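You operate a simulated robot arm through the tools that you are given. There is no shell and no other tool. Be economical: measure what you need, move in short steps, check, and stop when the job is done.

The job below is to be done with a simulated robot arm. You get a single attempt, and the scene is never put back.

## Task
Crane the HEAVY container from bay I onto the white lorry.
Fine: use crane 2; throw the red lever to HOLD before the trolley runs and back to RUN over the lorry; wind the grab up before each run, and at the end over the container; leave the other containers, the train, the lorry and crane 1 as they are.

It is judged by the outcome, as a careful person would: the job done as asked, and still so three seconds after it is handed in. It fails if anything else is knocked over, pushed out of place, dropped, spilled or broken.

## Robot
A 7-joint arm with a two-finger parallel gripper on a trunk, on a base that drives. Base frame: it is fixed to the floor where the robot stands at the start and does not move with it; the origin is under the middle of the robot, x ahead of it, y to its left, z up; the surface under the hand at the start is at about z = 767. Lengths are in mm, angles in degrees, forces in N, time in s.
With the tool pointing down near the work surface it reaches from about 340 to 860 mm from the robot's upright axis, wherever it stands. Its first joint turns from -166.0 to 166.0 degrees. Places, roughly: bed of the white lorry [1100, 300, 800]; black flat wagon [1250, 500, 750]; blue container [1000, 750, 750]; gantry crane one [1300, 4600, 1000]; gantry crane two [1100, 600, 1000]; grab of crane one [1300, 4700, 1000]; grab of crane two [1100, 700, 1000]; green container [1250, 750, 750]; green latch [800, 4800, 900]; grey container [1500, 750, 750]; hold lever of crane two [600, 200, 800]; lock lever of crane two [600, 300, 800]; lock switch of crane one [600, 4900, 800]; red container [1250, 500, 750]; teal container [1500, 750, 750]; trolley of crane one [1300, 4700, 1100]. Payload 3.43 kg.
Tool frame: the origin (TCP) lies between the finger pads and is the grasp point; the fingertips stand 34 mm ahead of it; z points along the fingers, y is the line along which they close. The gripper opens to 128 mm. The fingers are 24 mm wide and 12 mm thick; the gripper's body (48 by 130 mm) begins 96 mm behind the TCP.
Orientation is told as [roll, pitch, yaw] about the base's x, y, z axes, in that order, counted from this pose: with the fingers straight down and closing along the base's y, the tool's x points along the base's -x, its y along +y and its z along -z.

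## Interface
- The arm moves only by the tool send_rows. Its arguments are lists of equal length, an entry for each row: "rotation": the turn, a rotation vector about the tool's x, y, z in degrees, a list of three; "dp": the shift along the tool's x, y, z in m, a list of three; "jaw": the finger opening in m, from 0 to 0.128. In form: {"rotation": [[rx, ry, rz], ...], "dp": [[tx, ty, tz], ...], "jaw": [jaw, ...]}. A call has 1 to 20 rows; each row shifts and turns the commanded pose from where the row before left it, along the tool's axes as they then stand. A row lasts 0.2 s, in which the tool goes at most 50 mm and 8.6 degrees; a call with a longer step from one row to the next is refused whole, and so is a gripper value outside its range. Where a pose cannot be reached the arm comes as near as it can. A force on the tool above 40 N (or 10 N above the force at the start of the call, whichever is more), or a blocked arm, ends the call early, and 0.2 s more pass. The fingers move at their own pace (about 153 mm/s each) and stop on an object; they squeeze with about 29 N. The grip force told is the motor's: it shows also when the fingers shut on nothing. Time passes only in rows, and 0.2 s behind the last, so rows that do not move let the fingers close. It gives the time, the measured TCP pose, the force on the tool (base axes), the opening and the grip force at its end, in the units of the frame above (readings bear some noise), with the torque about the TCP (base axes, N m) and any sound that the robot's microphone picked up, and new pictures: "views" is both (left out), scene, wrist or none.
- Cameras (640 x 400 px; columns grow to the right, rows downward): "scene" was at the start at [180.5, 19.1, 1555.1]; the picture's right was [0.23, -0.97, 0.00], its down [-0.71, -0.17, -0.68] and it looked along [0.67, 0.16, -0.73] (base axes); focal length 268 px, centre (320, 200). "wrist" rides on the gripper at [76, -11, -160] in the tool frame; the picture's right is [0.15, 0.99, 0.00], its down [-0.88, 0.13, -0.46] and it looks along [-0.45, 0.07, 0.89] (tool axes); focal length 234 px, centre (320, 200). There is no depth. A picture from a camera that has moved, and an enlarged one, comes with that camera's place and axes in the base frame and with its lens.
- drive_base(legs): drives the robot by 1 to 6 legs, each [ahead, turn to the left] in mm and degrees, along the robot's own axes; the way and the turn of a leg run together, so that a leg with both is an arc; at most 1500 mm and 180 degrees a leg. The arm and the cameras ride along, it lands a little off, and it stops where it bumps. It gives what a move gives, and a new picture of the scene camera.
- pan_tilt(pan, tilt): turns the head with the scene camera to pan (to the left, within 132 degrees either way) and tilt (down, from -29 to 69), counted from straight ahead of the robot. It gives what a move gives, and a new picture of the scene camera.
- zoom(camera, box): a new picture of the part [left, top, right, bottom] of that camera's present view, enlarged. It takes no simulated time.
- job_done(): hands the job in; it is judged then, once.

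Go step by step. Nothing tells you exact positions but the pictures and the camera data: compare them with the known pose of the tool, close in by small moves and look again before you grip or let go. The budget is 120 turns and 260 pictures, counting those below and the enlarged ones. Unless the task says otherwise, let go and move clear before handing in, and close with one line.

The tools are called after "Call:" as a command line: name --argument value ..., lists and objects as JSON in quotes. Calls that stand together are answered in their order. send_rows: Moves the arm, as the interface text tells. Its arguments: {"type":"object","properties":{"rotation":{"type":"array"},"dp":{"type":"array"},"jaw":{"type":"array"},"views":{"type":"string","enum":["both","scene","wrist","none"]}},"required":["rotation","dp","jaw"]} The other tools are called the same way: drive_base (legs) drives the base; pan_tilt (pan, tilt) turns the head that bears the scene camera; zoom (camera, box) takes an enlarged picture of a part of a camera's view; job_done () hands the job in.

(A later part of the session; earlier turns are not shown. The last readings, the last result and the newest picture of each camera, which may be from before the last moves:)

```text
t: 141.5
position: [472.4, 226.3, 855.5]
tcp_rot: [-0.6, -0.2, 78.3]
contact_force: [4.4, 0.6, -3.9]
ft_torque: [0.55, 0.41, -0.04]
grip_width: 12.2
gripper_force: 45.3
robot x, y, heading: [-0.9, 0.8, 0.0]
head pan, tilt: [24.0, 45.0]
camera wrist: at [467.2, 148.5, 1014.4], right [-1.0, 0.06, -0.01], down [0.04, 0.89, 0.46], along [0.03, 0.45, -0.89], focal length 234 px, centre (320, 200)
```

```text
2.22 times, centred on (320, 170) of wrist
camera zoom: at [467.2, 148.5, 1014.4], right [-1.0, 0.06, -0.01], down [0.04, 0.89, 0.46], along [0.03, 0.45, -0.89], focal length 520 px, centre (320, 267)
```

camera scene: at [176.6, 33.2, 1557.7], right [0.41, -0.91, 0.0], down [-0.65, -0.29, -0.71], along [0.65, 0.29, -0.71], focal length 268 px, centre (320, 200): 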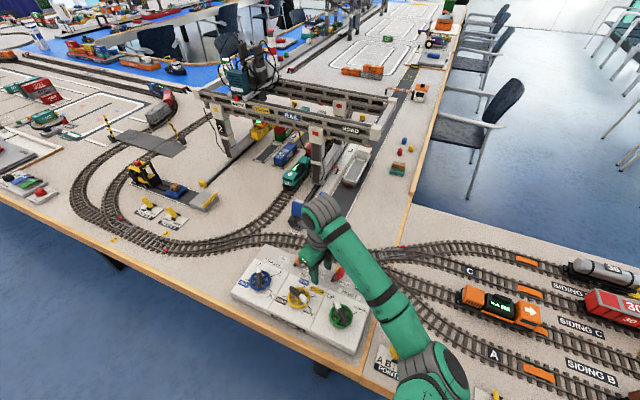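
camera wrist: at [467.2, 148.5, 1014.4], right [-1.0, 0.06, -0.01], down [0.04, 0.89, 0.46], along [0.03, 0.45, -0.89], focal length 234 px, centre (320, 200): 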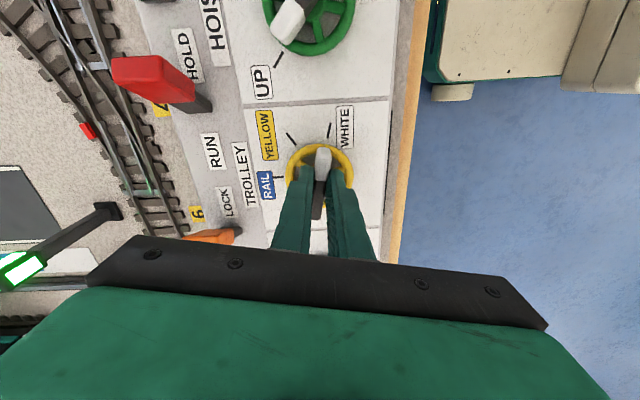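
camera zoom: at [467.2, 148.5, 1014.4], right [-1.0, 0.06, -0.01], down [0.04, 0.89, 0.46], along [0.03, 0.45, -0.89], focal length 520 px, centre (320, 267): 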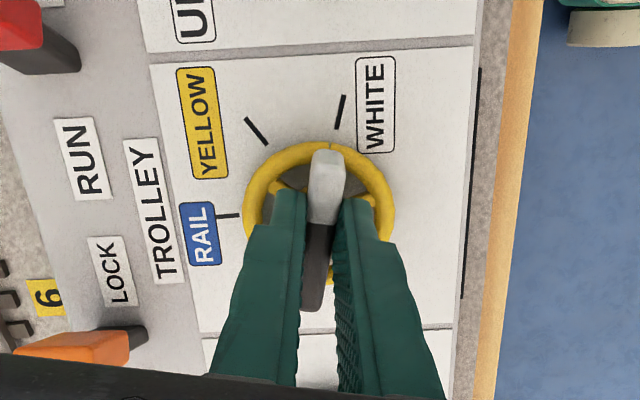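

Gripped at WHITE. I turn counter-clockwise as a first portion.

Call:
send_rows --rotation '[[0, 0, -3], [0, 0, -3], [0, 0, -3], [0, 0, -3], [0, 0, -3], [0, 0, -3], [0, 0, -3], [0, 0, -3], [0, 0, 0]]' --dp '[[0, 0, 0], [0, 0, 0], [0, 0, 0], [0, 0, 0], [0, 0, 0], [0, 0, 0], [0, 0, 0], [0, 0, 0], [0, 0, 0]]' --jaw '[0, 0, 0, 0, 0, 0, 0, 0, 0]' --views "none"

Call:
zoom --camera "scene" --box '[190, 60, 390, 200]'

```text
t: 143.5
position: [475.4, 226.2, 855.9]
tcp_rot: [-0.7, 0.0, 102.4]
contact_force: [21.7, 14.4, 9.8]
ft_torque: [1.26, 0.28, -0.13]
grip_width: 12.3
gripper_force: 44.9
robot x, y, heading: [2.1, -1.0, -0.0]
head pan, tilt: [24.0, 45.0]
```

```text
2.86 times, centred on (290, 130) of scene
camera zoom: at [177.1, 33.5, 1557.6], right [0.41, -0.91, 0.0], down [-0.65, -0.29, -0.71], along [0.65, 0.29, -0.71], focal length 765 px, centre (406, 400)
```

zoom: 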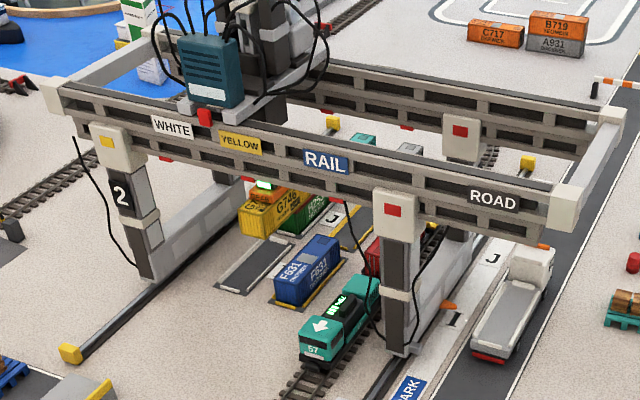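

The trolley runs with the load. I go on to the YELLOW stop to regrip there.

Call:
send_rows --rotation '[[0, 0, 0], [0, 0, -3], [0, 0, -3], [0, 0, -3], [0, 0, -3], [0, 0, -3], [0, 0, -3], [0, 0, -3], [0, 0, 0]]' --dp '[[-0.0005, -0.0015, 0], [0, 0, 0], [0, 0, 0], [0, 0, 0], [0, 0, 0], [0, 0, 0], [0, 0, 0], [0, 0, 0], [0, 0, 0]]' --jaw '[0, 0, 0, 0, 0, 0, 0, 0, 0]' --views "wrist"

Call:
zoom --camera "scene" --box '[190, 60, 390, 200]'

Call:
zoom --camera "wrist" --box '[220, 80, 420, 260]'

```text
t: 145.5
position: [477.2, 227.4, 855.2]
tcp_rot: [-0.6, 0.3, 123.4]
contact_force: [5.8, 3.8, -4.8]
ft_torque: [-0.02, 0.61, 0.01]
grip_width: 11.8
gripper_force: 45.1
robot x, y, heading: [-0.5, 0.9, 0.0]
head pan, tilt: [24.0, 45.0]
stopped in row 9: the force on the tool passed its limit at 41 N (the readings are from after the stop); the commanded pose is now the measured one
camera wrist: at [526.7, 168.6, 1014.9], right [-0.75, -0.67, -0.01], down [-0.6, 0.66, 0.45], along [-0.29, 0.34, -0.89], focal length 234 px, centre (320, 200)
```

wrist: 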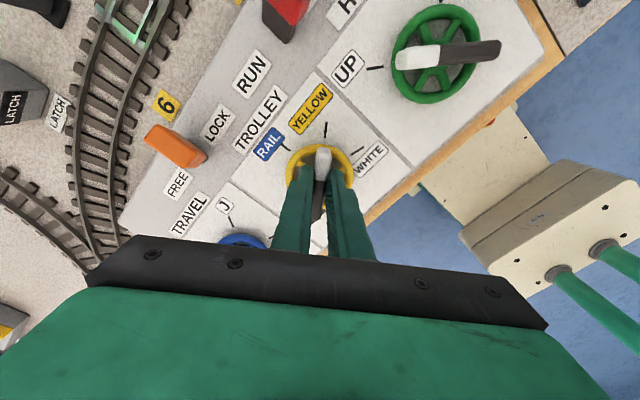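

```text
2.86 times, centred on (290, 130) of scene
camera zoom: at [177.0, 33.4, 1557.6], right [0.41, -0.91, 0.0], down [-0.65, -0.29, -0.71], along [0.65, 0.29, -0.71], focal length 765 px, centre (406, 400)
```

zoom: 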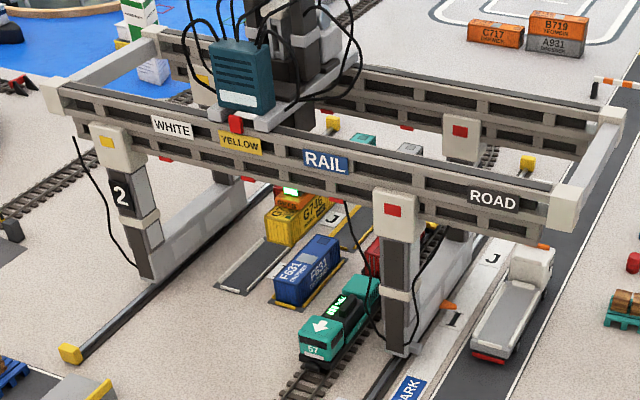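

```text
2.22 times, centred on (320, 170) of wrist
camera zoom: at [526.7, 168.6, 1014.9], right [-0.75, -0.67, -0.01], down [-0.6, 0.66, 0.45], along [-0.29, 0.34, -0.89], focal length 520 px, centre (320, 267)
```

zoom: 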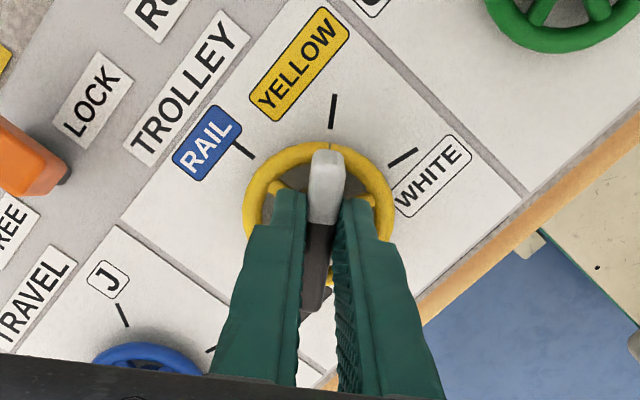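

At YELLOW. I release here, turn the hand half a turn back (to −57°) and regrip.

Call:
send_rows --rotation '[[0, 0, 0], [0, 0, 0], [0, 0, 0], [0, 0, 0], [0, 0, 8.2], [0, 0, 8.2], [0, 0, 8.2], [0, 0, 8.2], [0, 0, 8.2], [0, 0, 8.2], [0, 0, 8.2], [0, 0, 8.2], [0, 0, 8.2], [0, 0, 8.2], [0, 0, 0]]' --dp '[[0, 0, 0], [0, 0, 0], [0, 0, -0.04], [0, 0, -0.04], [0, 0, 0], [0, 0, 0], [0, 0, 0], [0, 0, 0], [0, 0, 0], [0, 0, 0], [0, 0, 0], [0, 0, 0], [0, 0, 0], [0, 0, 0], [0, 0, 0]]' --jaw '[0.05, 0.05, 0.05, 0.05, 0.05, 0.05, 0.05, 0.05, 0.05, 0.05, 0.05, 0.05, 0.05, 0.05, 0.05]' --views "none"

Call:
send_rows --rotation '[[0, 0, 8.2], [0, 0, 8.2], [0, 0, 8.2], [0, 0, 8.2], [0, 0, 8.2], [0, 0, 8.2], [0, 0, 8.2], [0, 0, 8.2], [0, 0, 8.2], [0, 0, 8.2], [0, 0, 8.2], [0, 0, 8.2], [0, 0, 0], [0, 0, 0]]' --dp '[[0, 0, 0], [0, 0, 0], [0, 0, 0], [0, 0, 0], [0, 0, 0], [0, 0, 0], [0, 0, 0], [0, 0, 0], [0, 0, 0], [0, 0, 0], [0, 0, 0], [0, 0, 0], [0, 0, 0.035], [0, 0, 0]]' --jaw '[0.05, 0.05, 0.05, 0.05, 0.05, 0.05, 0.05, 0.05, 0.05, 0.05, 0.05, 0.05, 0.05, 0.05]' --views "wrist"

Call:
zoom --camera "wrist" --box '[220, 80, 420, 260]'

Call:
zoom --camera "scene" --box '[190, 60, 390, 200]'

```text
t: 148.7
position: [476.1, 227.6, 936.2]
tcp_rot: [-0.5, -0.6, 41.3]
contact_force: [-0.5, -0.1, -0.4]
ft_torque: [-0.01, 0.0, -0.01]
grip_width: 50.0
gripper_force: 0.2
robot x, y, heading: [2.9, 0.5, -0.0]
head pan, tilt: [24.0, 45.0]
```

```text
t: 151.7
position: [477.6, 226.8, 901.3]
tcp_rot: [0.6, -0.4, -57.2]
contact_force: [-0.4, -0.7, -0.3]
ft_torque: [0.0, -0.01, 0.0]
grip_width: 49.8
gripper_force: 0.1
robot x, y, heading: [0.4, -1.4, -0.0]
head pan, tilt: [24.0, 45.0]
camera wrist: at [425.0, 283.2, 1059.0], right [0.75, 0.66, 0.01], down [0.58, -0.67, 0.46], along [0.31, -0.34, -0.89], focal length 234 px, centre (320, 200)
```

wrist: 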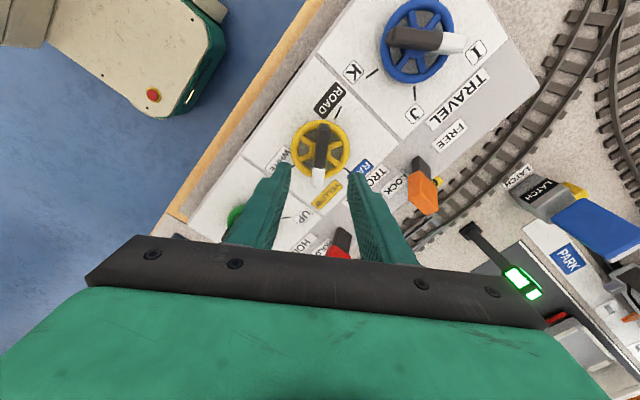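

```text
2.22 times, centred on (320, 170) of wrist
camera zoom: at [425.0, 283.2, 1059.0], right [0.75, 0.66, 0.01], down [0.58, -0.67, 0.46], along [0.31, -0.34, -0.89], focal length 520 px, centre (320, 267)
```

zoom: 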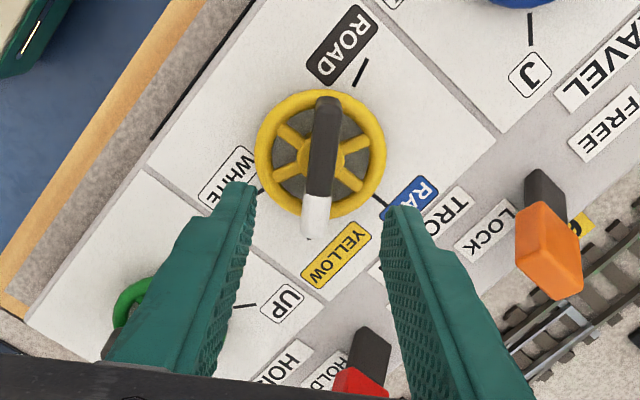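

```text
2.86 times, centred on (290, 130) of scene
camera zoom: at [176.7, 33.2, 1557.7], right [0.41, -0.91, 0.0], down [-0.65, -0.29, -0.71], along [0.65, 0.29, -0.71], focal length 765 px, centre (406, 400)
```

zoom: 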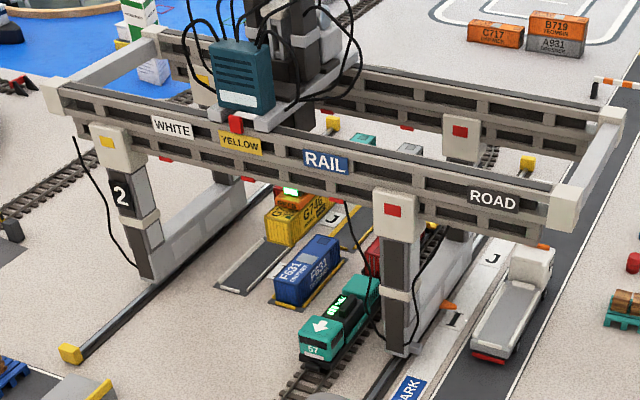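

Call:
send_rows --rotation '[[0, 0, 0], [0, 0, 0], [0, 0, 0], [0, 0, 0], [0, 0, 0], [0, 0, -3], [0, 0, -3], [0, 0, -3], [0, 0, -3], [0, 0, -3], [0, 0, -3], [0, 0, -3], [0, 0, -3], [0, 0, -3], [0, 0, -3], [0, 0, 0]]' --dp '[[0.008, 0, 0.023], [0, 0, 0.023], [0, 0, 0], [0, 0, 0], [0, 0, 0], [0, 0, 0], [0, 0, 0], [0, 0, 0], [0, 0, 0], [0, 0, 0], [0, 0, 0], [0, 0, 0], [0, 0, 0], [0, 0, 0], [0, 0, 0], [0, 0, 0]]' --jaw '[0.05, 0.05, 0, 0, 0, 0, 0, 0, 0, 0, 0, 0, 0, 0, 0, 0]' --views "none"

Call:
zoom --camera "scene" --box '[190, 60, 390, 200]'

```text
t: 155.1
position: [471.3, 234.1, 855.8]
tcp_rot: [0.4, -0.7, -27.0]
contact_force: [-3.9, 1.3, 28.5]
ft_torque: [-0.21, 0.94, 0.0]
grip_width: 11.9
gripper_force: 45.5
robot x, y, heading: [1.5, 0.0, -0.1]
head pan, tilt: [24.0, 45.0]
```

```text
2.86 times, centred on (290, 130) of scene
camera zoom: at [176.1, 33.0, 1557.8], right [0.41, -0.91, 0.0], down [-0.65, -0.29, -0.71], along [0.65, 0.29, -0.71], focal length 765 px, centre (406, 400)
```

zoom: 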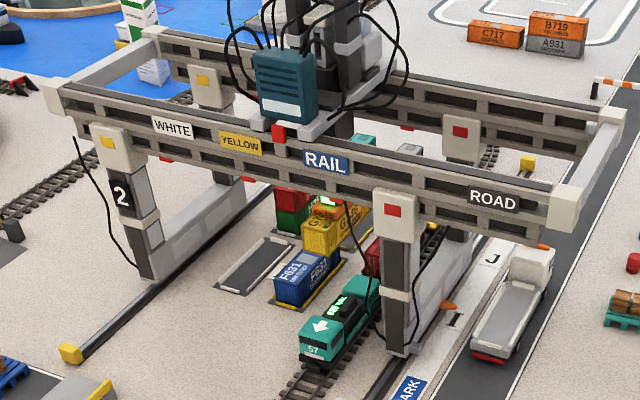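

Passing over F631 without touching. I continue.

Call:
send_rows --rotation '[[0, 0, -3], [0, 0, -3], [0, 0, -3], [0, 0, -3], [0, 0, -3], [0, 0, -3], [0, 0, -3], [0, 0, -3], [0, 0, -3], [0, 0, -3], [0, 0, -3], [0, 0, 0]]' --dp '[[0, 0, 0], [0, 0, 0], [0, 0, 0], [0, 0, 0], [0, 0, 0], [0, 0, 0], [0, 0, 0], [0, 0, 0], [0, 0, 0], [0, 0, 0], [0, 0, 0], [0, 0, 0]]' --jaw '[0, 0, 0, 0, 0, 0, 0, 0, 0, 0, 0, 0]' --views "none"

Call:
zoom --camera "scene" --box '[190, 60, 390, 200]'

```text
t: 157.7
position: [472.2, 233.0, 855.3]
tcp_rot: [-0.3, -0.6, 6.0]
contact_force: [-11.3, -30.1, -16.7]
ft_torque: [-0.28, -0.15, -0.07]
grip_width: 11.7
gripper_force: 45.1
robot x, y, heading: [-4.6, -1.8, -0.0]
head pan, tilt: [24.0, 45.0]
```

```text
2.86 times, centred on (290, 130) of scene
camera zoom: at [176.6, 32.4, 1557.7], right [0.41, -0.91, 0.0], down [-0.65, -0.29, -0.71], along [0.65, 0.29, -0.71], focal length 765 px, centre (406, 400)
```

zoom: 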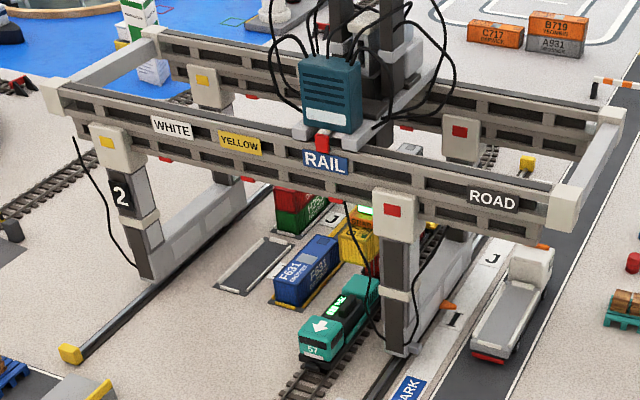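

Call:
zoom --camera "scene" --box '[280, 120, 350, 180]'

Call:
send_rows --rotation '[[0, 0, 0], [0, 0, -3], [0, 0, -3], [0, 0, -3], [0, 0, -3], [0, 0, -3], [0, 0, -3], [0, 0, -3], [0, 0, -3], [0, 0, -3], [0, 0, -3], [0, 0, 0]]' --dp '[[0, -0.0015, 0], [0, 0, 0], [0, 0, 0], [0, 0, 0], [0, 0, 0], [0, 0, 0], [0, 0, 0], [0, 0, 0], [0, 0, 0], [0, 0, 0], [0, 0, 0], [0, 0, 0]]' --jaw '[0, 0, 0, 0, 0, 0, 0, 0, 0, 0, 0, 0]' --views "none"

Call:
zoom --camera "scene" --box '[250, 60, 390, 200]'

```text
6.67 times, centred on (315, 150) of scene
camera zoom: at [176.6, 32.4, 1557.7], right [0.41, -0.91, 0.0], down [-0.65, -0.29, -0.71], along [0.65, 0.29, -0.71], focal length 1785 px, centre (353, 533)
```

zoom: 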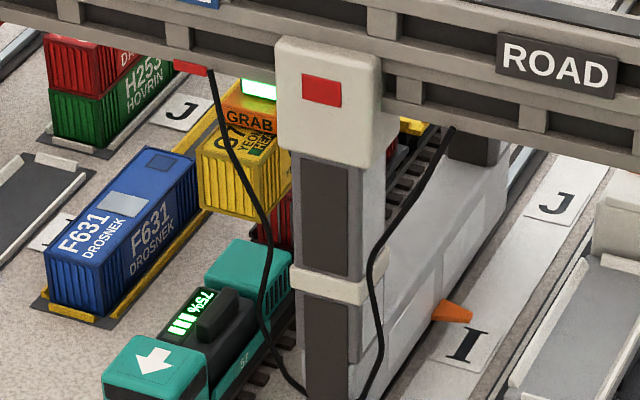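

```text
t: 160.3
position: [472.3, 232.4, 855.6]
tcp_rot: [-0.5, -0.6, 36.0]
contact_force: [-8.1, -14.7, -12.2]
ft_torque: [-0.42, 1.38, -0.05]
grip_width: 11.7
gripper_force: 45.2
robot x, y, heading: [-1.5, 0.7, -0.1]
head pan, tilt: [24.0, 45.0]
```

```text
2.86 times, centred on (320, 130) of scene
camera zoom: at [176.7, 32.8, 1557.7], right [0.41, -0.91, 0.0], down [-0.65, -0.29, -0.71], along [0.65, 0.29, -0.71], focal length 765 px, centre (320, 400)
```

zoom: 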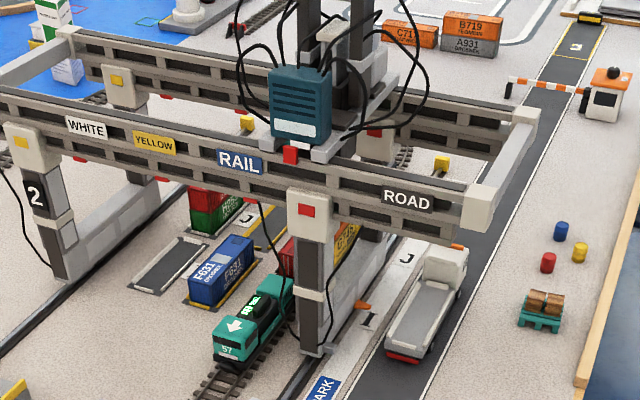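

Clear of the train. I continue the turn towards ROAD.

Call:
send_rows --rotation '[[0, 0, -3], [0, 0, -3], [0, 0, -3], [0, 0, -3], [0, 0, -3], [0, 0, -3], [0, 0, -3], [0, 0, -3], [0, 0, -3], [0, 0, -3], [0, 0, 0]]' --dp '[[0, 0, 0], [0, 0, 0], [0, 0, 0], [0, 0, 0], [0, 0, 0], [0, 0, 0], [0, 0, 0], [0, 0, 0], [0, 0, 0], [0, 0, 0], [0, 0, 0]]' --jaw '[0, 0, 0, 0, 0, 0, 0, 0, 0, 0, 0]' --views "none"

Call:
zoom --camera "scene" --box '[250, 60, 390, 200]'

```text
t: 162.7
position: [474.3, 231.7, 855.1]
tcp_rot: [-0.9, -0.4, 66.0]
contact_force: [17.7, -15.6, 6.3]
ft_torque: [0.52, -0.11, 0.01]
grip_width: 12.0
gripper_force: 45.2
robot x, y, heading: [-3.4, -2.9, -0.1]
head pan, tilt: [24.0, 45.0]
```

```text
2.86 times, centred on (320, 130) of scene
camera zoom: at [177.0, 32.5, 1557.6], right [0.41, -0.91, 0.0], down [-0.65, -0.29, -0.71], along [0.65, 0.29, -0.71], focal length 765 px, centre (320, 400)
```

zoom: 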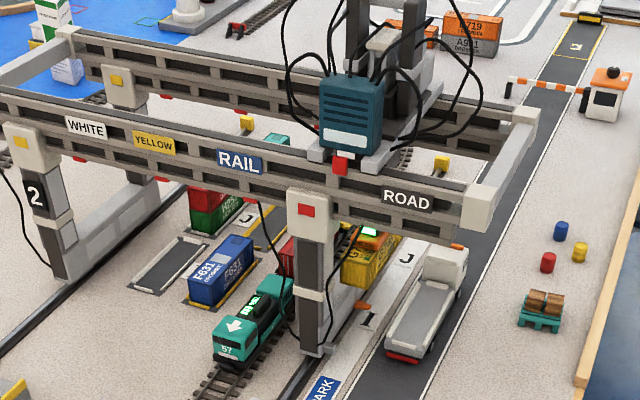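

Call:
send_rows --rotation '[[0, 0, 0], [0, 0, -3], [0, 0, -3], [0, 0, -3], [0, 0, -3], [0, 0, -3], [0, 0, -3], [0, 0, -3], [0, 0, -3], [0, 0, -3], [0, 0, -3], [0, 0, 0]]' --dp '[[0.0008, -0.0012, 0], [0, 0, 0], [0, 0, 0], [0, 0, 0], [0, 0, 0], [0, 0, 0], [0, 0, 0], [0, 0, 0], [0, 0, 0], [0, 0, 0], [0, 0, 0], [0, 0, 0]]' --jaw '[0, 0, 0, 0, 0, 0, 0, 0, 0, 0, 0, 0]' --views "wrist"

Call:
zoom --camera "scene" --box '[290, 90, 390, 200]'

Call:
zoom --camera "wrist" --box '[220, 80, 420, 260]'

```text
t: 165.3
position: [474.9, 230.9, 854.2]
tcp_rot: [-0.7, 0.2, 96.0]
contact_force: [20.8, -6.2, -4.1]
ft_torque: [0.56, 0.29, -0.02]
grip_width: 12.0
gripper_force: 44.7
robot x, y, heading: [3.8, 1.8, -0.2]
head pan, tilt: [24.0, 45.0]
camera wrist: at [491.6, 155.6, 1013.0], right [-0.97, -0.25, -0.01], down [-0.23, 0.86, 0.45], along [-0.1, 0.44, -0.89], focal length 234 px, centre (320, 200)
```

wrist: 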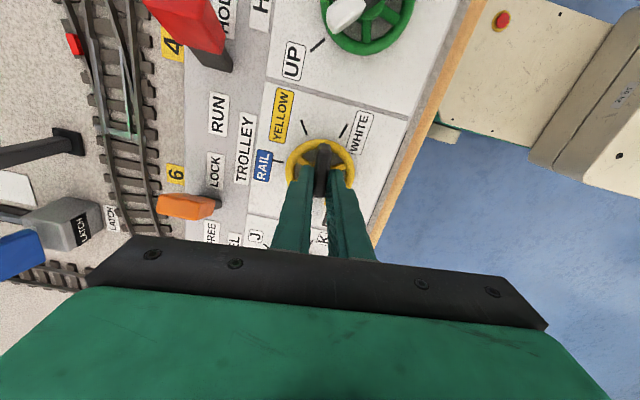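

```text
3.64 times, centred on (340, 145) of scene
camera zoom: at [177.4, 32.9, 1557.6], right [0.41, -0.91, 0.0], down [-0.65, -0.29, -0.71], along [0.65, 0.29, -0.71], focal length 974 px, centre (247, 400)
```

zoom: 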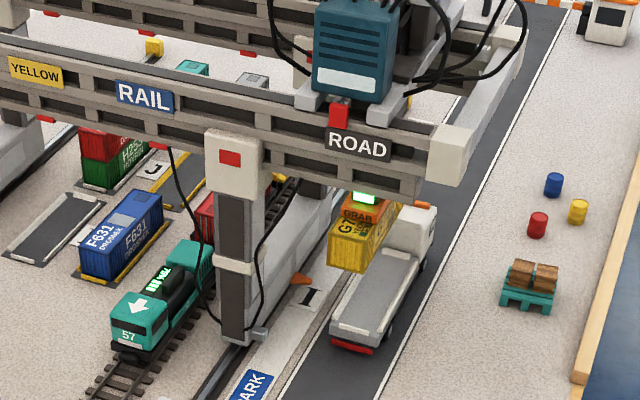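

```text
2.22 times, centred on (320, 170) of wrist
camera zoom: at [491.6, 155.6, 1013.0], right [-0.97, -0.25, -0.01], down [-0.23, 0.86, 0.45], along [-0.1, 0.44, -0.89], focal length 520 px, centre (320, 267)
```

zoom: 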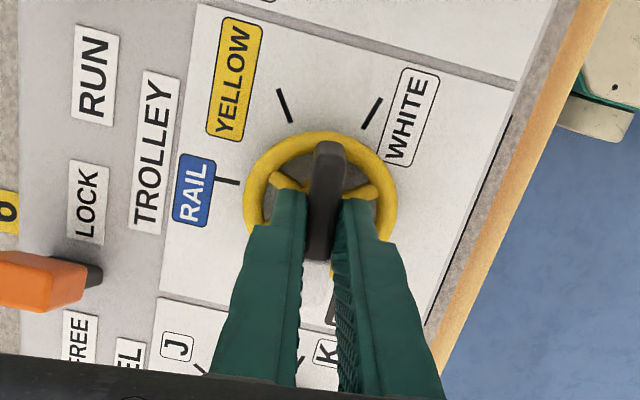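

Call:
send_rows --rotation '[[0, 0, -2], [0, 0, 0], [0, 0, 0], [0, 0, 0], [0, 0, 0], [0, 0, 0], [0, 0, 0]]' --dp '[[0, 0, 0], [0, 0, 0], [0, 0, 0], [0, 0, 0], [0, 0, -0.04], [0, 0, -0.04], [0, 0, 0]]' --jaw '[0, 0, 0.05, 0.05, 0.05, 0.05, 0.05]' --views "wrist"

Call:
zoom --camera "wrist" --box '[220, 80, 420, 260]'

Call:
zoom --camera "scene" --box '[315, 120, 385, 190]'

```text
t: 166.9
position: [474.1, 230.4, 933.5]
tcp_rot: [-0.8, 0.0, 97.9]
contact_force: [-0.7, 0.3, 1.0]
ft_torque: [-0.01, -0.01, -0.01]
grip_width: 50.1
gripper_force: 0.0
robot x, y, heading: [-1.3, -0.9, 0.1]
head pan, tilt: [24.0, 45.0]
camera wrist: at [493.2, 155.9, 1092.2], right [-0.96, -0.28, -0.01], down [-0.26, 0.85, 0.45], along [-0.12, 0.44, -0.89], focal length 234 px, centre (320, 200)
```

wrist: 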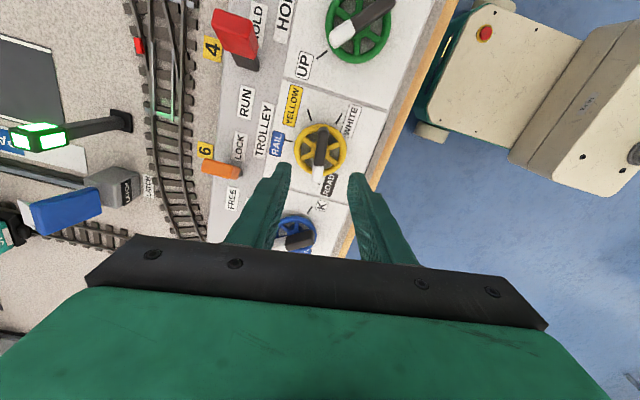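

```text
2.22 times, centred on (320, 170) of wrist
camera zoom: at [493.2, 155.9, 1092.2], right [-0.96, -0.28, -0.01], down [-0.26, 0.85, 0.45], along [-0.12, 0.44, -0.89], focal length 520 px, centre (320, 267)
```

zoom: 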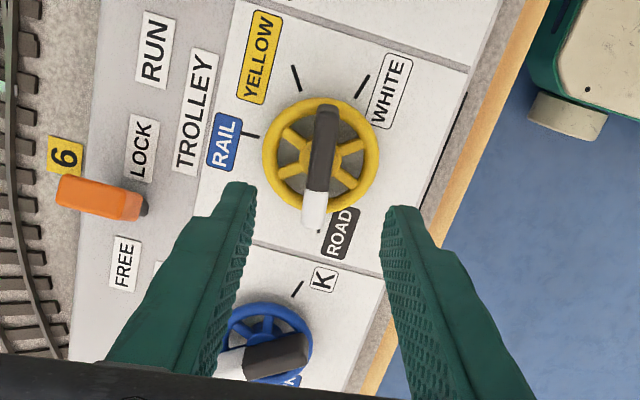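

```text
5.71 times, centred on (350, 155) of scene
camera zoom: at [176.6, 33.1, 1557.7], right [0.41, -0.91, 0.0], down [-0.65, -0.29, -0.71], along [0.65, 0.29, -0.71], focal length 1530 px, centre (149, 457)
```

zoom: 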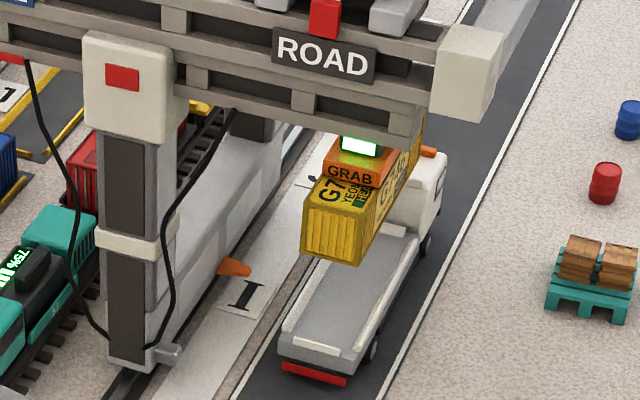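

ROAD is reached and the container hangs over the lorry. Before setting RUN I check the fit over the bed at high zoom.

Call:
zoom --camera "scene" --box '[340, 140, 380, 190]'

Call:
pan_tilt --pan 12 --tilt 38

Call:
zoom --camera "scene" --box '[260, 110, 340, 180]'

```text
8.00 times, centred on (360, 165) of scene
camera zoom: at [176.6, 33.1, 1557.7], right [0.41, -0.91, 0.0], down [-0.65, -0.29, -0.71], along [0.65, 0.29, -0.71], focal length 2142 px, centre (0, 480)
```

zoom: 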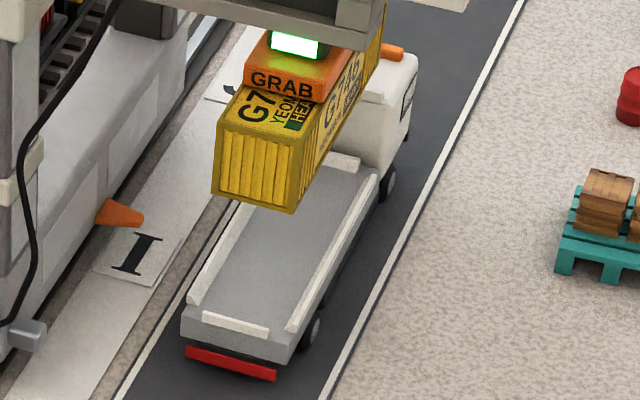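

```text
t: 167.7
position: [474.1, 229.5, 932.5]
tcp_rot: [-0.8, 0.1, 98.0]
contact_force: [0.1, -0.8, -0.9]
ft_torque: [0.02, 0.0, 0.01]
grip_width: 50.0
gripper_force: 0.0
robot x, y, heading: [1.5, 1.4, -0.0]
head pan, tilt: [12.0, 38.0]
camera scene: at [186.7, 18.0, 1567.9], right [0.21, -0.98, 0.0], down [-0.6, -0.13, -0.79], along [0.77, 0.16, -0.62], focal length 268 px, centre (320, 200)
```

scene: 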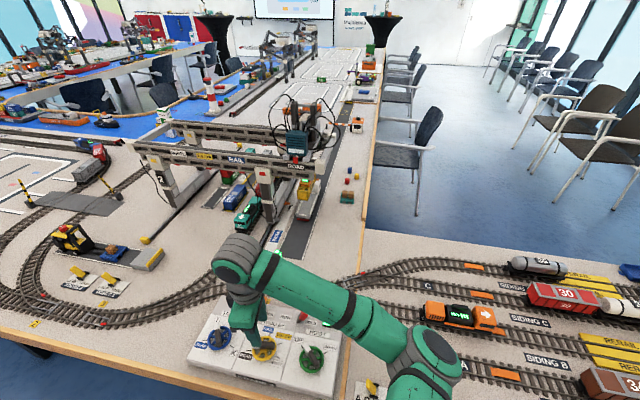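

```text
5.71 times, centred on (300, 145) of scene
camera zoom: at [186.7, 18.0, 1567.9], right [0.21, -0.98, 0.0], down [-0.6, -0.13, -0.79], along [0.77, 0.16, -0.62], focal length 1530 px, centre (434, 514)
```

zoom: 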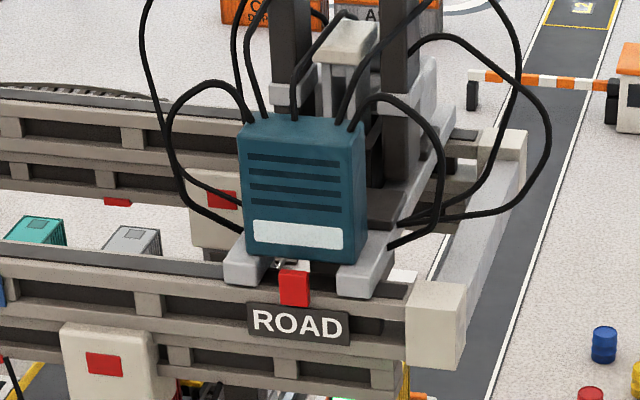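

The bed has the same guide strips as the storage slot, so the container should seat between them. I restore the view and set the red lever back to RUN.

Call:
pan_tilt --pan 24 --tilt 45

Call:
send_rows --rotation '[[0, 0, 8.15], [0, 0, 8.15], [0, 0, 8.15], [0, 0, 8.15], [0, 0, 8.15], [0, 0, 8.15], [0, 0, 8.15], [0, 0, 8.15], [0, 0, 8.15], [0, 0, 8.15], [0, 0, 8.15], [0, 0, 8.15], [0, 0, 0], [0, 0, 0], [0, 0, 0], [0, 0, 0], [0, 0, 0]]' --dp '[[0, 0, 0], [0, 0, 0], [0, 0, 0], [0, 0, 0], [0, 0, 0], [0, 0, 0], [0, 0, 0], [0, 0, 0], [0, 0, 0], [0, 0, 0], [0, 0, 0], [0, 0, 0], [-0.026, -0.0295, 0], [-0.026, -0.0295, 0], [-0.026, -0.0295, 0], [-0.026, -0.0295, 0], [0, 0, 0]]' --jaw '[0.05, 0.05, 0.05, 0.05, 0.05, 0.05, 0.05, 0.05, 0.05, 0.05, 0.05, 0.0, 0.0, 0.0, 0.0, 0.0, 0.0]' --views "wrist"

Call:
zoom --camera "wrist" --box '[220, 80, 420, 260]'

```text
t: 168.4
position: [474.1, 229.8, 933.4]
tcp_rot: [-0.9, 0.1, 98.0]
contact_force: [0.3, 0.5, -0.7]
ft_torque: [0.02, -0.02, -0.04]
grip_width: 50.3
gripper_force: 0.0
robot x, y, heading: [1.6, -3.7, 0.1]
head pan, tilt: [24.0, 45.0]
camera scene: at [176.7, 33.1, 1557.7], right [0.4, -0.91, 0.0], down [-0.65, -0.29, -0.71], along [0.65, 0.29, -0.71], focal length 268 px, centre (320, 200)
```

scene: 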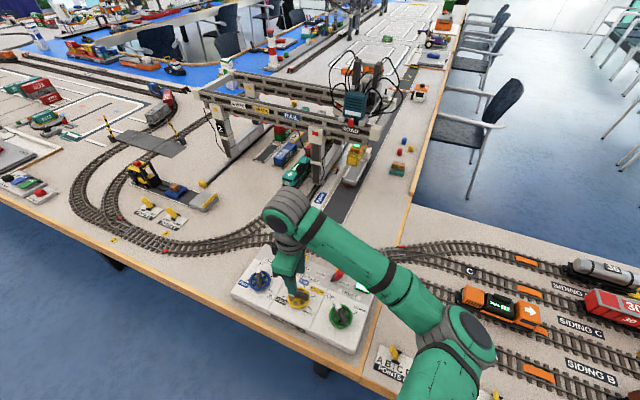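

```text
t: 172.0
position: [580.1, 108.0, 938.1]
tcp_rot: [0.0, -0.9, 0.2]
contact_force: [0.0, -0.5, 0.1]
ft_torque: [0.04, 0.02, 0.01]
grip_width: 0.0
gripper_force: 28.8
robot x, y, heading: [2.5, -0.4, -0.0]
head pan, tilt: [24.0, 45.0]
camera wrist: at [500.9, 95.6, 1095.9], right [-0.15, 0.99, 0.0], down [0.87, 0.13, 0.47], along [0.46, 0.07, -0.88], focal length 234 px, centre (320, 200)
```

wrist: 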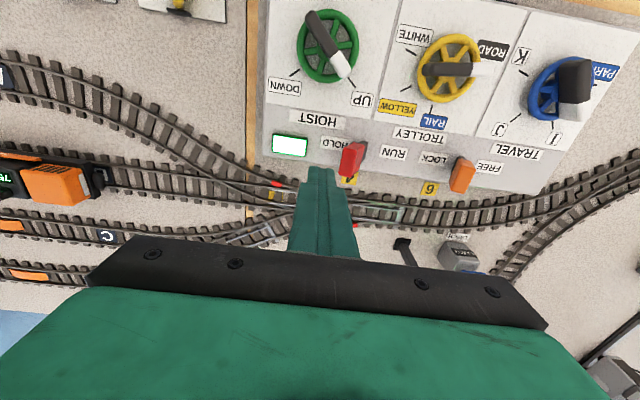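

```text
2.22 times, centred on (320, 170) of wrist
camera zoom: at [500.9, 95.6, 1095.9], right [-0.15, 0.99, 0.0], down [0.87, 0.13, 0.47], along [0.46, 0.07, -0.88], focal length 520 px, centre (320, 267)
```

zoom: 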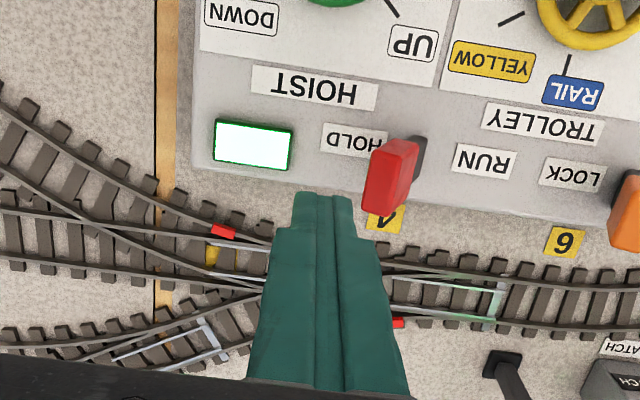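

Call:
send_rows --rotation '[[0, 0, 0], [0, 0, 0], [0, 0, 0], [0, 0, 0], [0, 0, 0], [0, 0, 0], [0, 0, 0], [0, 0, 0], [0, 0, 0], [0, 0, 0], [0, 0, 0]]' --dp '[[0, 0, 0.036], [0, 0, 0.035], [0, 0.012, 0], [0, 0.01, 0], [0, 0.008, 0], [0, 0.008, 0], [0, 0.007, 0], [0, 0.007, 0], [0, 0.006, 0], [0, 0.001, 0], [0, 0, 0]]' --jaw '[0, 0, 0, 0, 0, 0, 0, 0, 0, 0, 0]' --views "wrist"

Call:
zoom --camera "scene" --box '[340, 140, 380, 190]'

```text
t: 174.3
position: [578.8, 166.7, 866.2]
tcp_rot: [-0.4, -0.7, -0.2]
contact_force: [-5.6, -13.1, 5.8]
ft_torque: [-0.34, 0.17, 0.06]
grip_width: 0.1
gripper_force: 29.5
robot x, y, heading: [1.2, -1.5, -0.2]
head pan, tilt: [24.0, 45.0]
stopped in row 11: the force on the tool passed its limit at 43 N (the readings are from after the stop); the commanded pose is now the measured one
camera wrist: at [501.4, 155.9, 1023.7], right [-0.14, 0.99, -0.01], down [0.88, 0.13, 0.46], along [0.46, 0.06, -0.89], focal length 234 px, centre (320, 200)
```

wrist: 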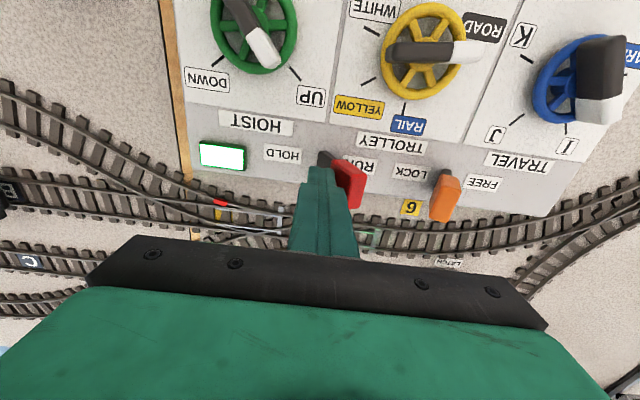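

```text
8.00 times, centred on (360, 165) of scene
camera zoom: at [177.0, 32.4, 1557.7], right [0.4, -0.91, 0.0], down [-0.65, -0.29, -0.71], along [0.65, 0.29, -0.71], focal length 2142 px, centre (0, 480)
```

zoom: 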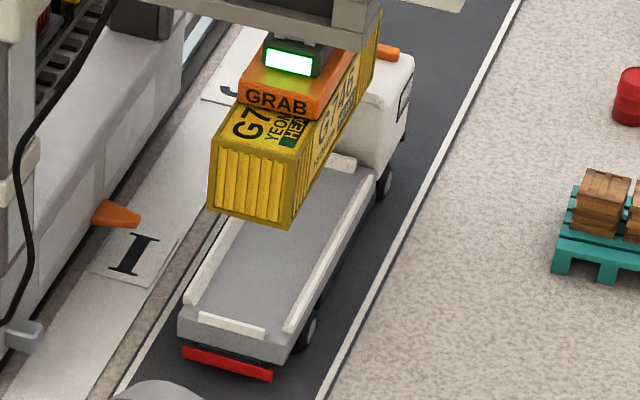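

RUN is set; the load sinks slowly. I go to the hoist wheel to guide it.

Call:
send_rows --rotation '[[0, 0, 0], [0, 0, 0], [0, 0, 0], [0, 0, -7], [0, 0, -7], [0, 0, -7]]' --dp '[[0, -0.004, -0.033], [0.0355, -0.021, -0.02], [0.0355, -0.021, 0], [0.0355, -0.021, 0], [0, 0, 0], [0, 0, 0]]' --jaw '[0, 0.05, 0.05, 0.05, 0.05, 0.05]' --views "wrist"

Call:
zoom --camera "scene" --box '[340, 140, 380, 190]'

Call:
zoom --camera "wrist" --box '[220, 80, 420, 260]'

```text
t: 175.7
position: [473.3, 102.6, 916.4]
tcp_rot: [-0.6, -0.4, 21.1]
contact_force: [0.6, -0.4, 0.5]
ft_torque: [0.03, 0.02, -0.01]
grip_width: 50.2
gripper_force: 0.0
robot x, y, heading: [1.3, -0.8, -0.2]
head pan, tilt: [24.0, 45.0]
camera wrist: at [404.8, 63.4, 1075.6], right [-0.49, 0.87, -0.01], down [0.77, 0.44, 0.46], along [0.41, 0.22, -0.89], focal length 234 px, centre (320, 200)
```

wrist: 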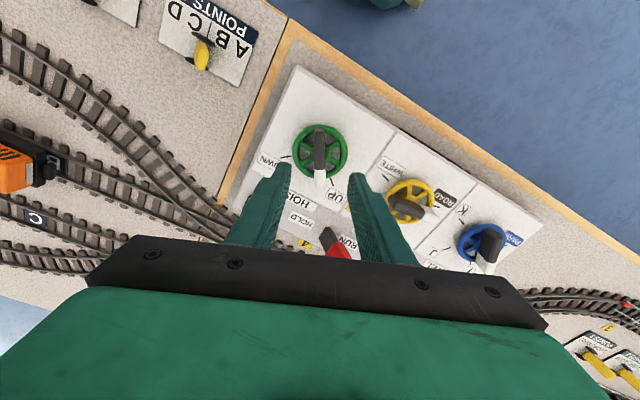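

```text
8.00 times, centred on (360, 165) of scene
camera zoom: at [177.2, 32.8, 1557.7], right [0.4, -0.91, 0.0], down [-0.65, -0.29, -0.71], along [0.65, 0.29, -0.71], focal length 2142 px, centre (0, 480)
```

zoom: 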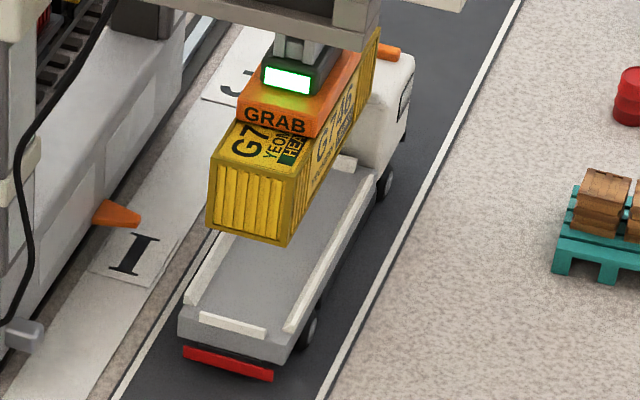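

```text
2.22 times, centred on (320, 170) of wrist
camera zoom: at [404.8, 63.4, 1075.6], right [-0.49, 0.87, -0.01], down [0.77, 0.44, 0.46], along [0.41, 0.22, -0.89], focal length 520 px, centre (320, 267)
```

zoom: 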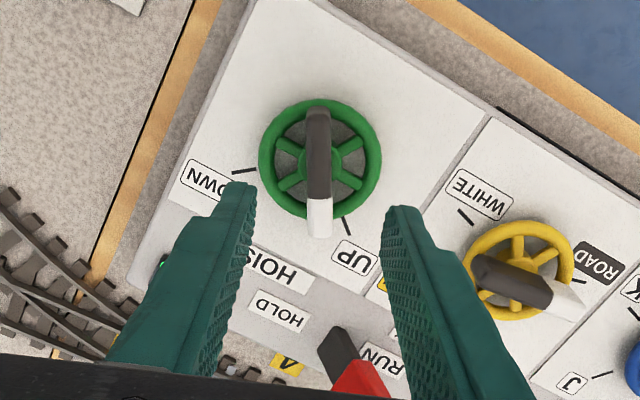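

It sinks gently. I grip the wheel now to stop and control it.

Call:
send_rows --rotation '[[0, 0, 0], [0, 0, 0], [0, 0, 0], [0, 0, 0], [0, 0, 0]]' --dp '[[0, 0, 0.031], [0, 0, 0.03], [0, 0, 0], [0, 0, 0], [0, 0, 0]]' --jaw '[0.05, 0.05, 0, 0, 0]' --views "wrist"

Call:
zoom --camera "scene" --box '[340, 140, 380, 190]'

Call:
zoom --camera "wrist" --box '[220, 80, 420, 260]'

```text
t: 176.9
position: [472.2, 99.8, 858.1]
tcp_rot: [-0.5, -0.4, 21.0]
contact_force: [0.1, 2.7, -1.5]
ft_torque: [1.11, -0.98, -0.06]
grip_width: 11.9
gripper_force: 45.4
robot x, y, heading: [3.5, 1.3, -0.1]
head pan, tilt: [24.0, 45.0]
camera wrist: at [403.7, 62.1, 1015.7], right [-0.49, 0.87, -0.01], down [0.77, 0.44, 0.46], along [0.41, 0.22, -0.89], focal length 234 px, centre (320, 200)
```

wrist: 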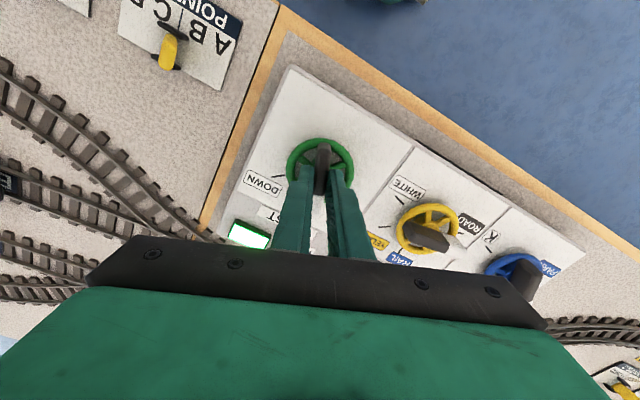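

```text
8.00 times, centred on (360, 165) of scene
camera zoom: at [177.1, 32.9, 1557.7], right [0.4, -0.91, 0.0], down [-0.65, -0.29, -0.71], along [0.65, 0.29, -0.71], focal length 2142 px, centre (0, 480)
```

zoom: 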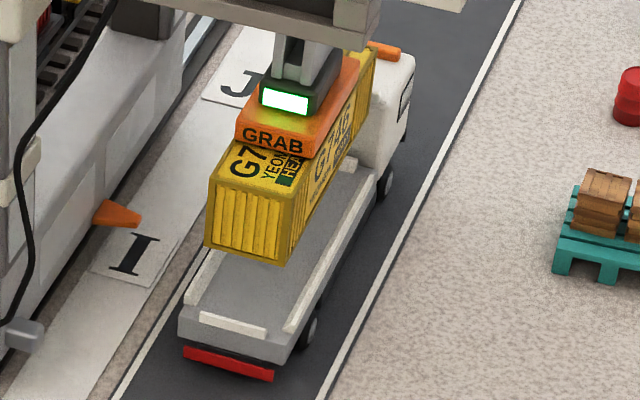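

```text
2.22 times, centred on (320, 170) of wrist
camera zoom: at [403.7, 62.1, 1015.7], right [-0.49, 0.87, -0.01], down [0.77, 0.44, 0.46], along [0.41, 0.22, -0.89], focal length 520 px, centre (320, 267)
```

zoom: 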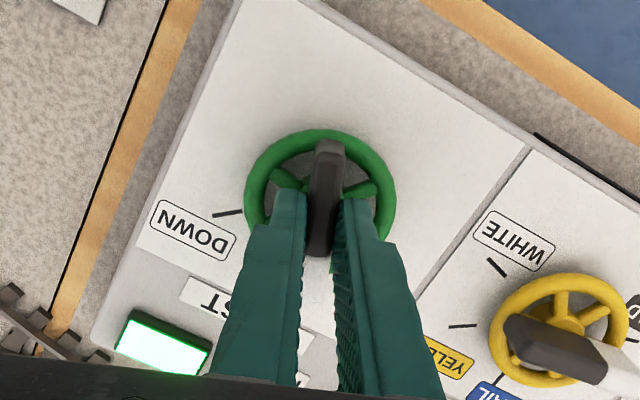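

Call:
send_rows --rotation '[[0, 0, 3], [0, 0, 3], [0, 0, 3], [0, 0, 3], [0, 0, 3], [0, 0, 3], [0, 0, 0]]' --dp '[[0, 0, 0], [0, 0, 0], [0, 0, 0], [0, 0, 0], [0, 0, 0], [0, 0, 0], [0, 0, 0]]' --jaw '[0, 0, 0, 0, 0, 0, 0]' --views "none"

Call:
zoom --camera "scene" --box '[340, 140, 380, 190]'

```text
t: 178.5
position: [471.5, 100.6, 857.8]
tcp_rot: [-0.6, -0.5, 2.8]
contact_force: [-8.6, -9.0, 7.9]
ft_torque: [0.16, 1.44, -0.09]
grip_width: 12.1
gripper_force: 44.5
robot x, y, heading: [2.4, -0.9, 0.1]
head pan, tilt: [24.0, 45.0]
```

```text
8.00 times, centred on (360, 165) of scene
camera zoom: at [176.8, 32.5, 1557.7], right [0.4, -0.91, 0.0], down [-0.65, -0.29, -0.71], along [0.65, 0.29, -0.71], focal length 2142 px, centre (0, 480)
```

zoom: 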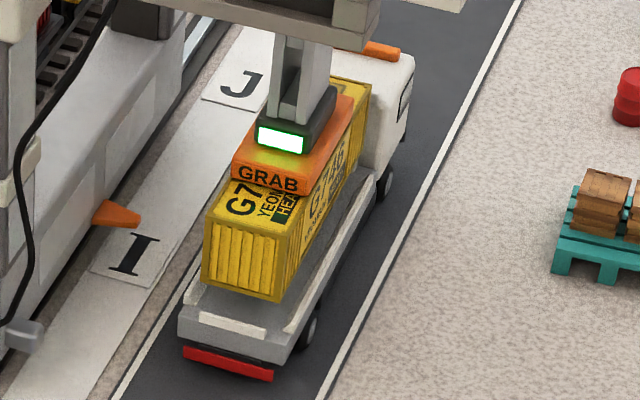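

Call:
send_rows --rotation '[[0, 0, 2], [0, 0, 2], [0, 0, 0]]' --dp '[[0, 0, 0], [0, 0, 0], [0, 0, 0]]' --jaw '[0, 0, 0]' --views "none"

Call:
zoom --camera "scene" --box '[355, 158, 385, 188]'

Call:
zoom --camera "scene" --box '[360, 145, 390, 170]'

```text
t: 179.3
position: [471.9, 100.8, 857.6]
tcp_rot: [-0.2, -0.7, -1.1]
contact_force: [-1.5, -4.0, 6.6]
ft_torque: [0.25, 0.92, -0.07]
grip_width: 11.7
gripper_force: 44.5
robot x, y, heading: [-4.2, -0.5, -0.3]
head pan, tilt: [24.0, 45.0]
```

```text
13.33 times, centred on (370, 173) of scene
camera zoom: at [177.0, 32.7, 1557.7], right [0.4, -0.91, 0.0], down [-0.65, -0.29, -0.71], along [0.65, 0.29, -0.71], focal length 3570 px, centre (-347, 560)
```

zoom: 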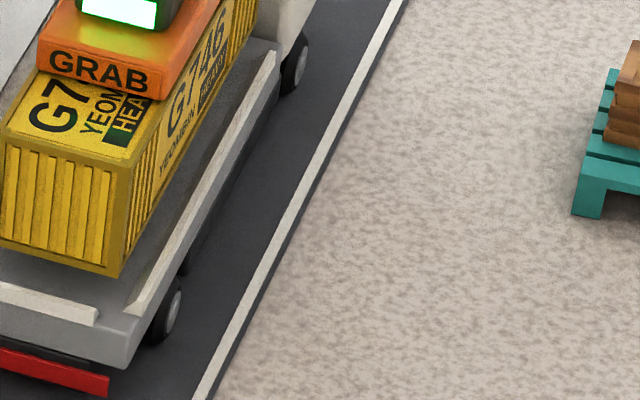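

```text
16.00 times, centred on (375, 158) of scene
camera zoom: at [177.0, 32.7, 1557.7], right [0.4, -0.91, 0.0], down [-0.65, -0.29, -0.71], along [0.65, 0.29, -0.71], focal length 4284 px, centre (-560, 880)
```

zoom: 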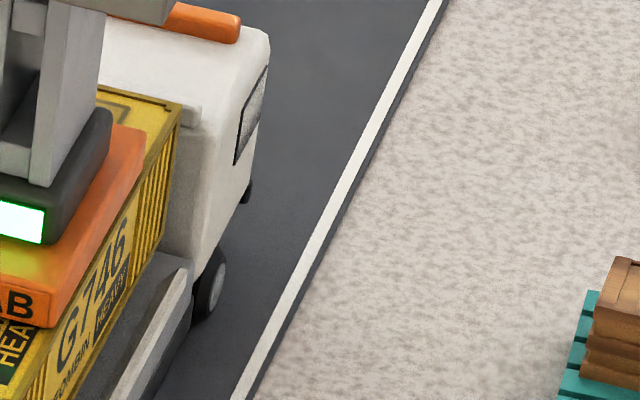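

Call:
send_rows --rotation '[[0, 0, 2], [0, 0, 2], [0, 0, 0]]' --dp '[[0, 0, 0], [0, 0, 0], [0, 0, 0]]' --jaw '[0, 0, 0]' --views "none"

Call:
zoom --camera "scene" --box '[342, 155, 378, 185]'

```text
t: 180.1
position: [471.3, 100.9, 857.9]
tcp_rot: [-0.3, -0.8, -5.0]
contact_force: [4.3, 0.9, 27.1]
ft_torque: [0.34, 0.51, -0.06]
grip_width: 12.0
gripper_force: 44.8
robot x, y, heading: [3.2, -1.1, -0.2]
head pan, tilt: [24.0, 45.0]
```

```text
13.33 times, centred on (360, 170) of scene
camera zoom: at [176.8, 32.7, 1557.7], right [0.4, -0.91, 0.0], down [-0.65, -0.29, -0.71], along [0.65, 0.29, -0.71], focal length 3570 px, centre (-213, 600)
```

zoom: 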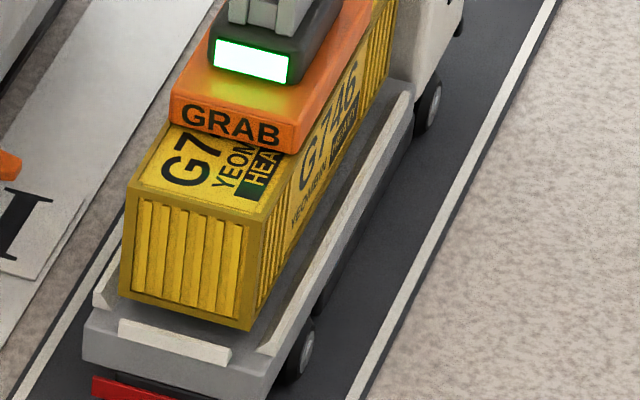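

Call:
send_rows --rotation '[[0, 0, 2], [0, 0, 0]]' --dp '[[0, 0, 0], [0, 0, 0]]' --jaw '[0, 0]' --views "none"

Call:
zoom --camera "scene" --box '[344, 166, 368, 186]'

```text
t: 180.7
position: [472.1, 99.7, 856.6]
tcp_rot: [-0.3, -0.8, -7.2]
contact_force: [4.3, -0.1, 32.8]
ft_torque: [0.52, -0.36, -0.08]
grip_width: 12.0
gripper_force: 44.7
robot x, y, heading: [0.6, 1.6, -0.1]
head pan, tilt: [24.0, 45.0]
```

```text
16.00 times, centred on (356, 176) of scene
camera zoom: at [176.7, 32.7, 1557.8], right [0.4, -0.91, 0.0], down [-0.65, -0.29, -0.71], along [0.65, 0.29, -0.71], focal length 4284 px, centre (-256, 584)
```

zoom: 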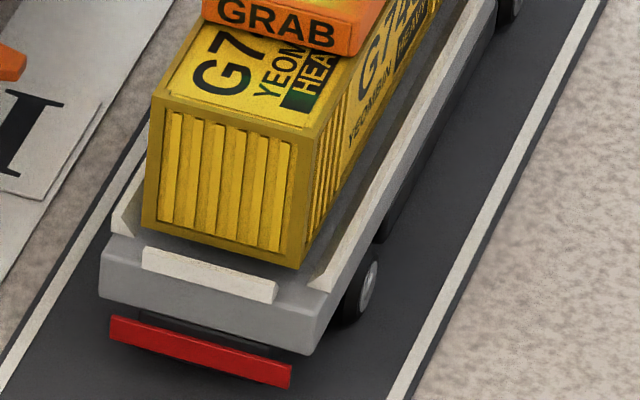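

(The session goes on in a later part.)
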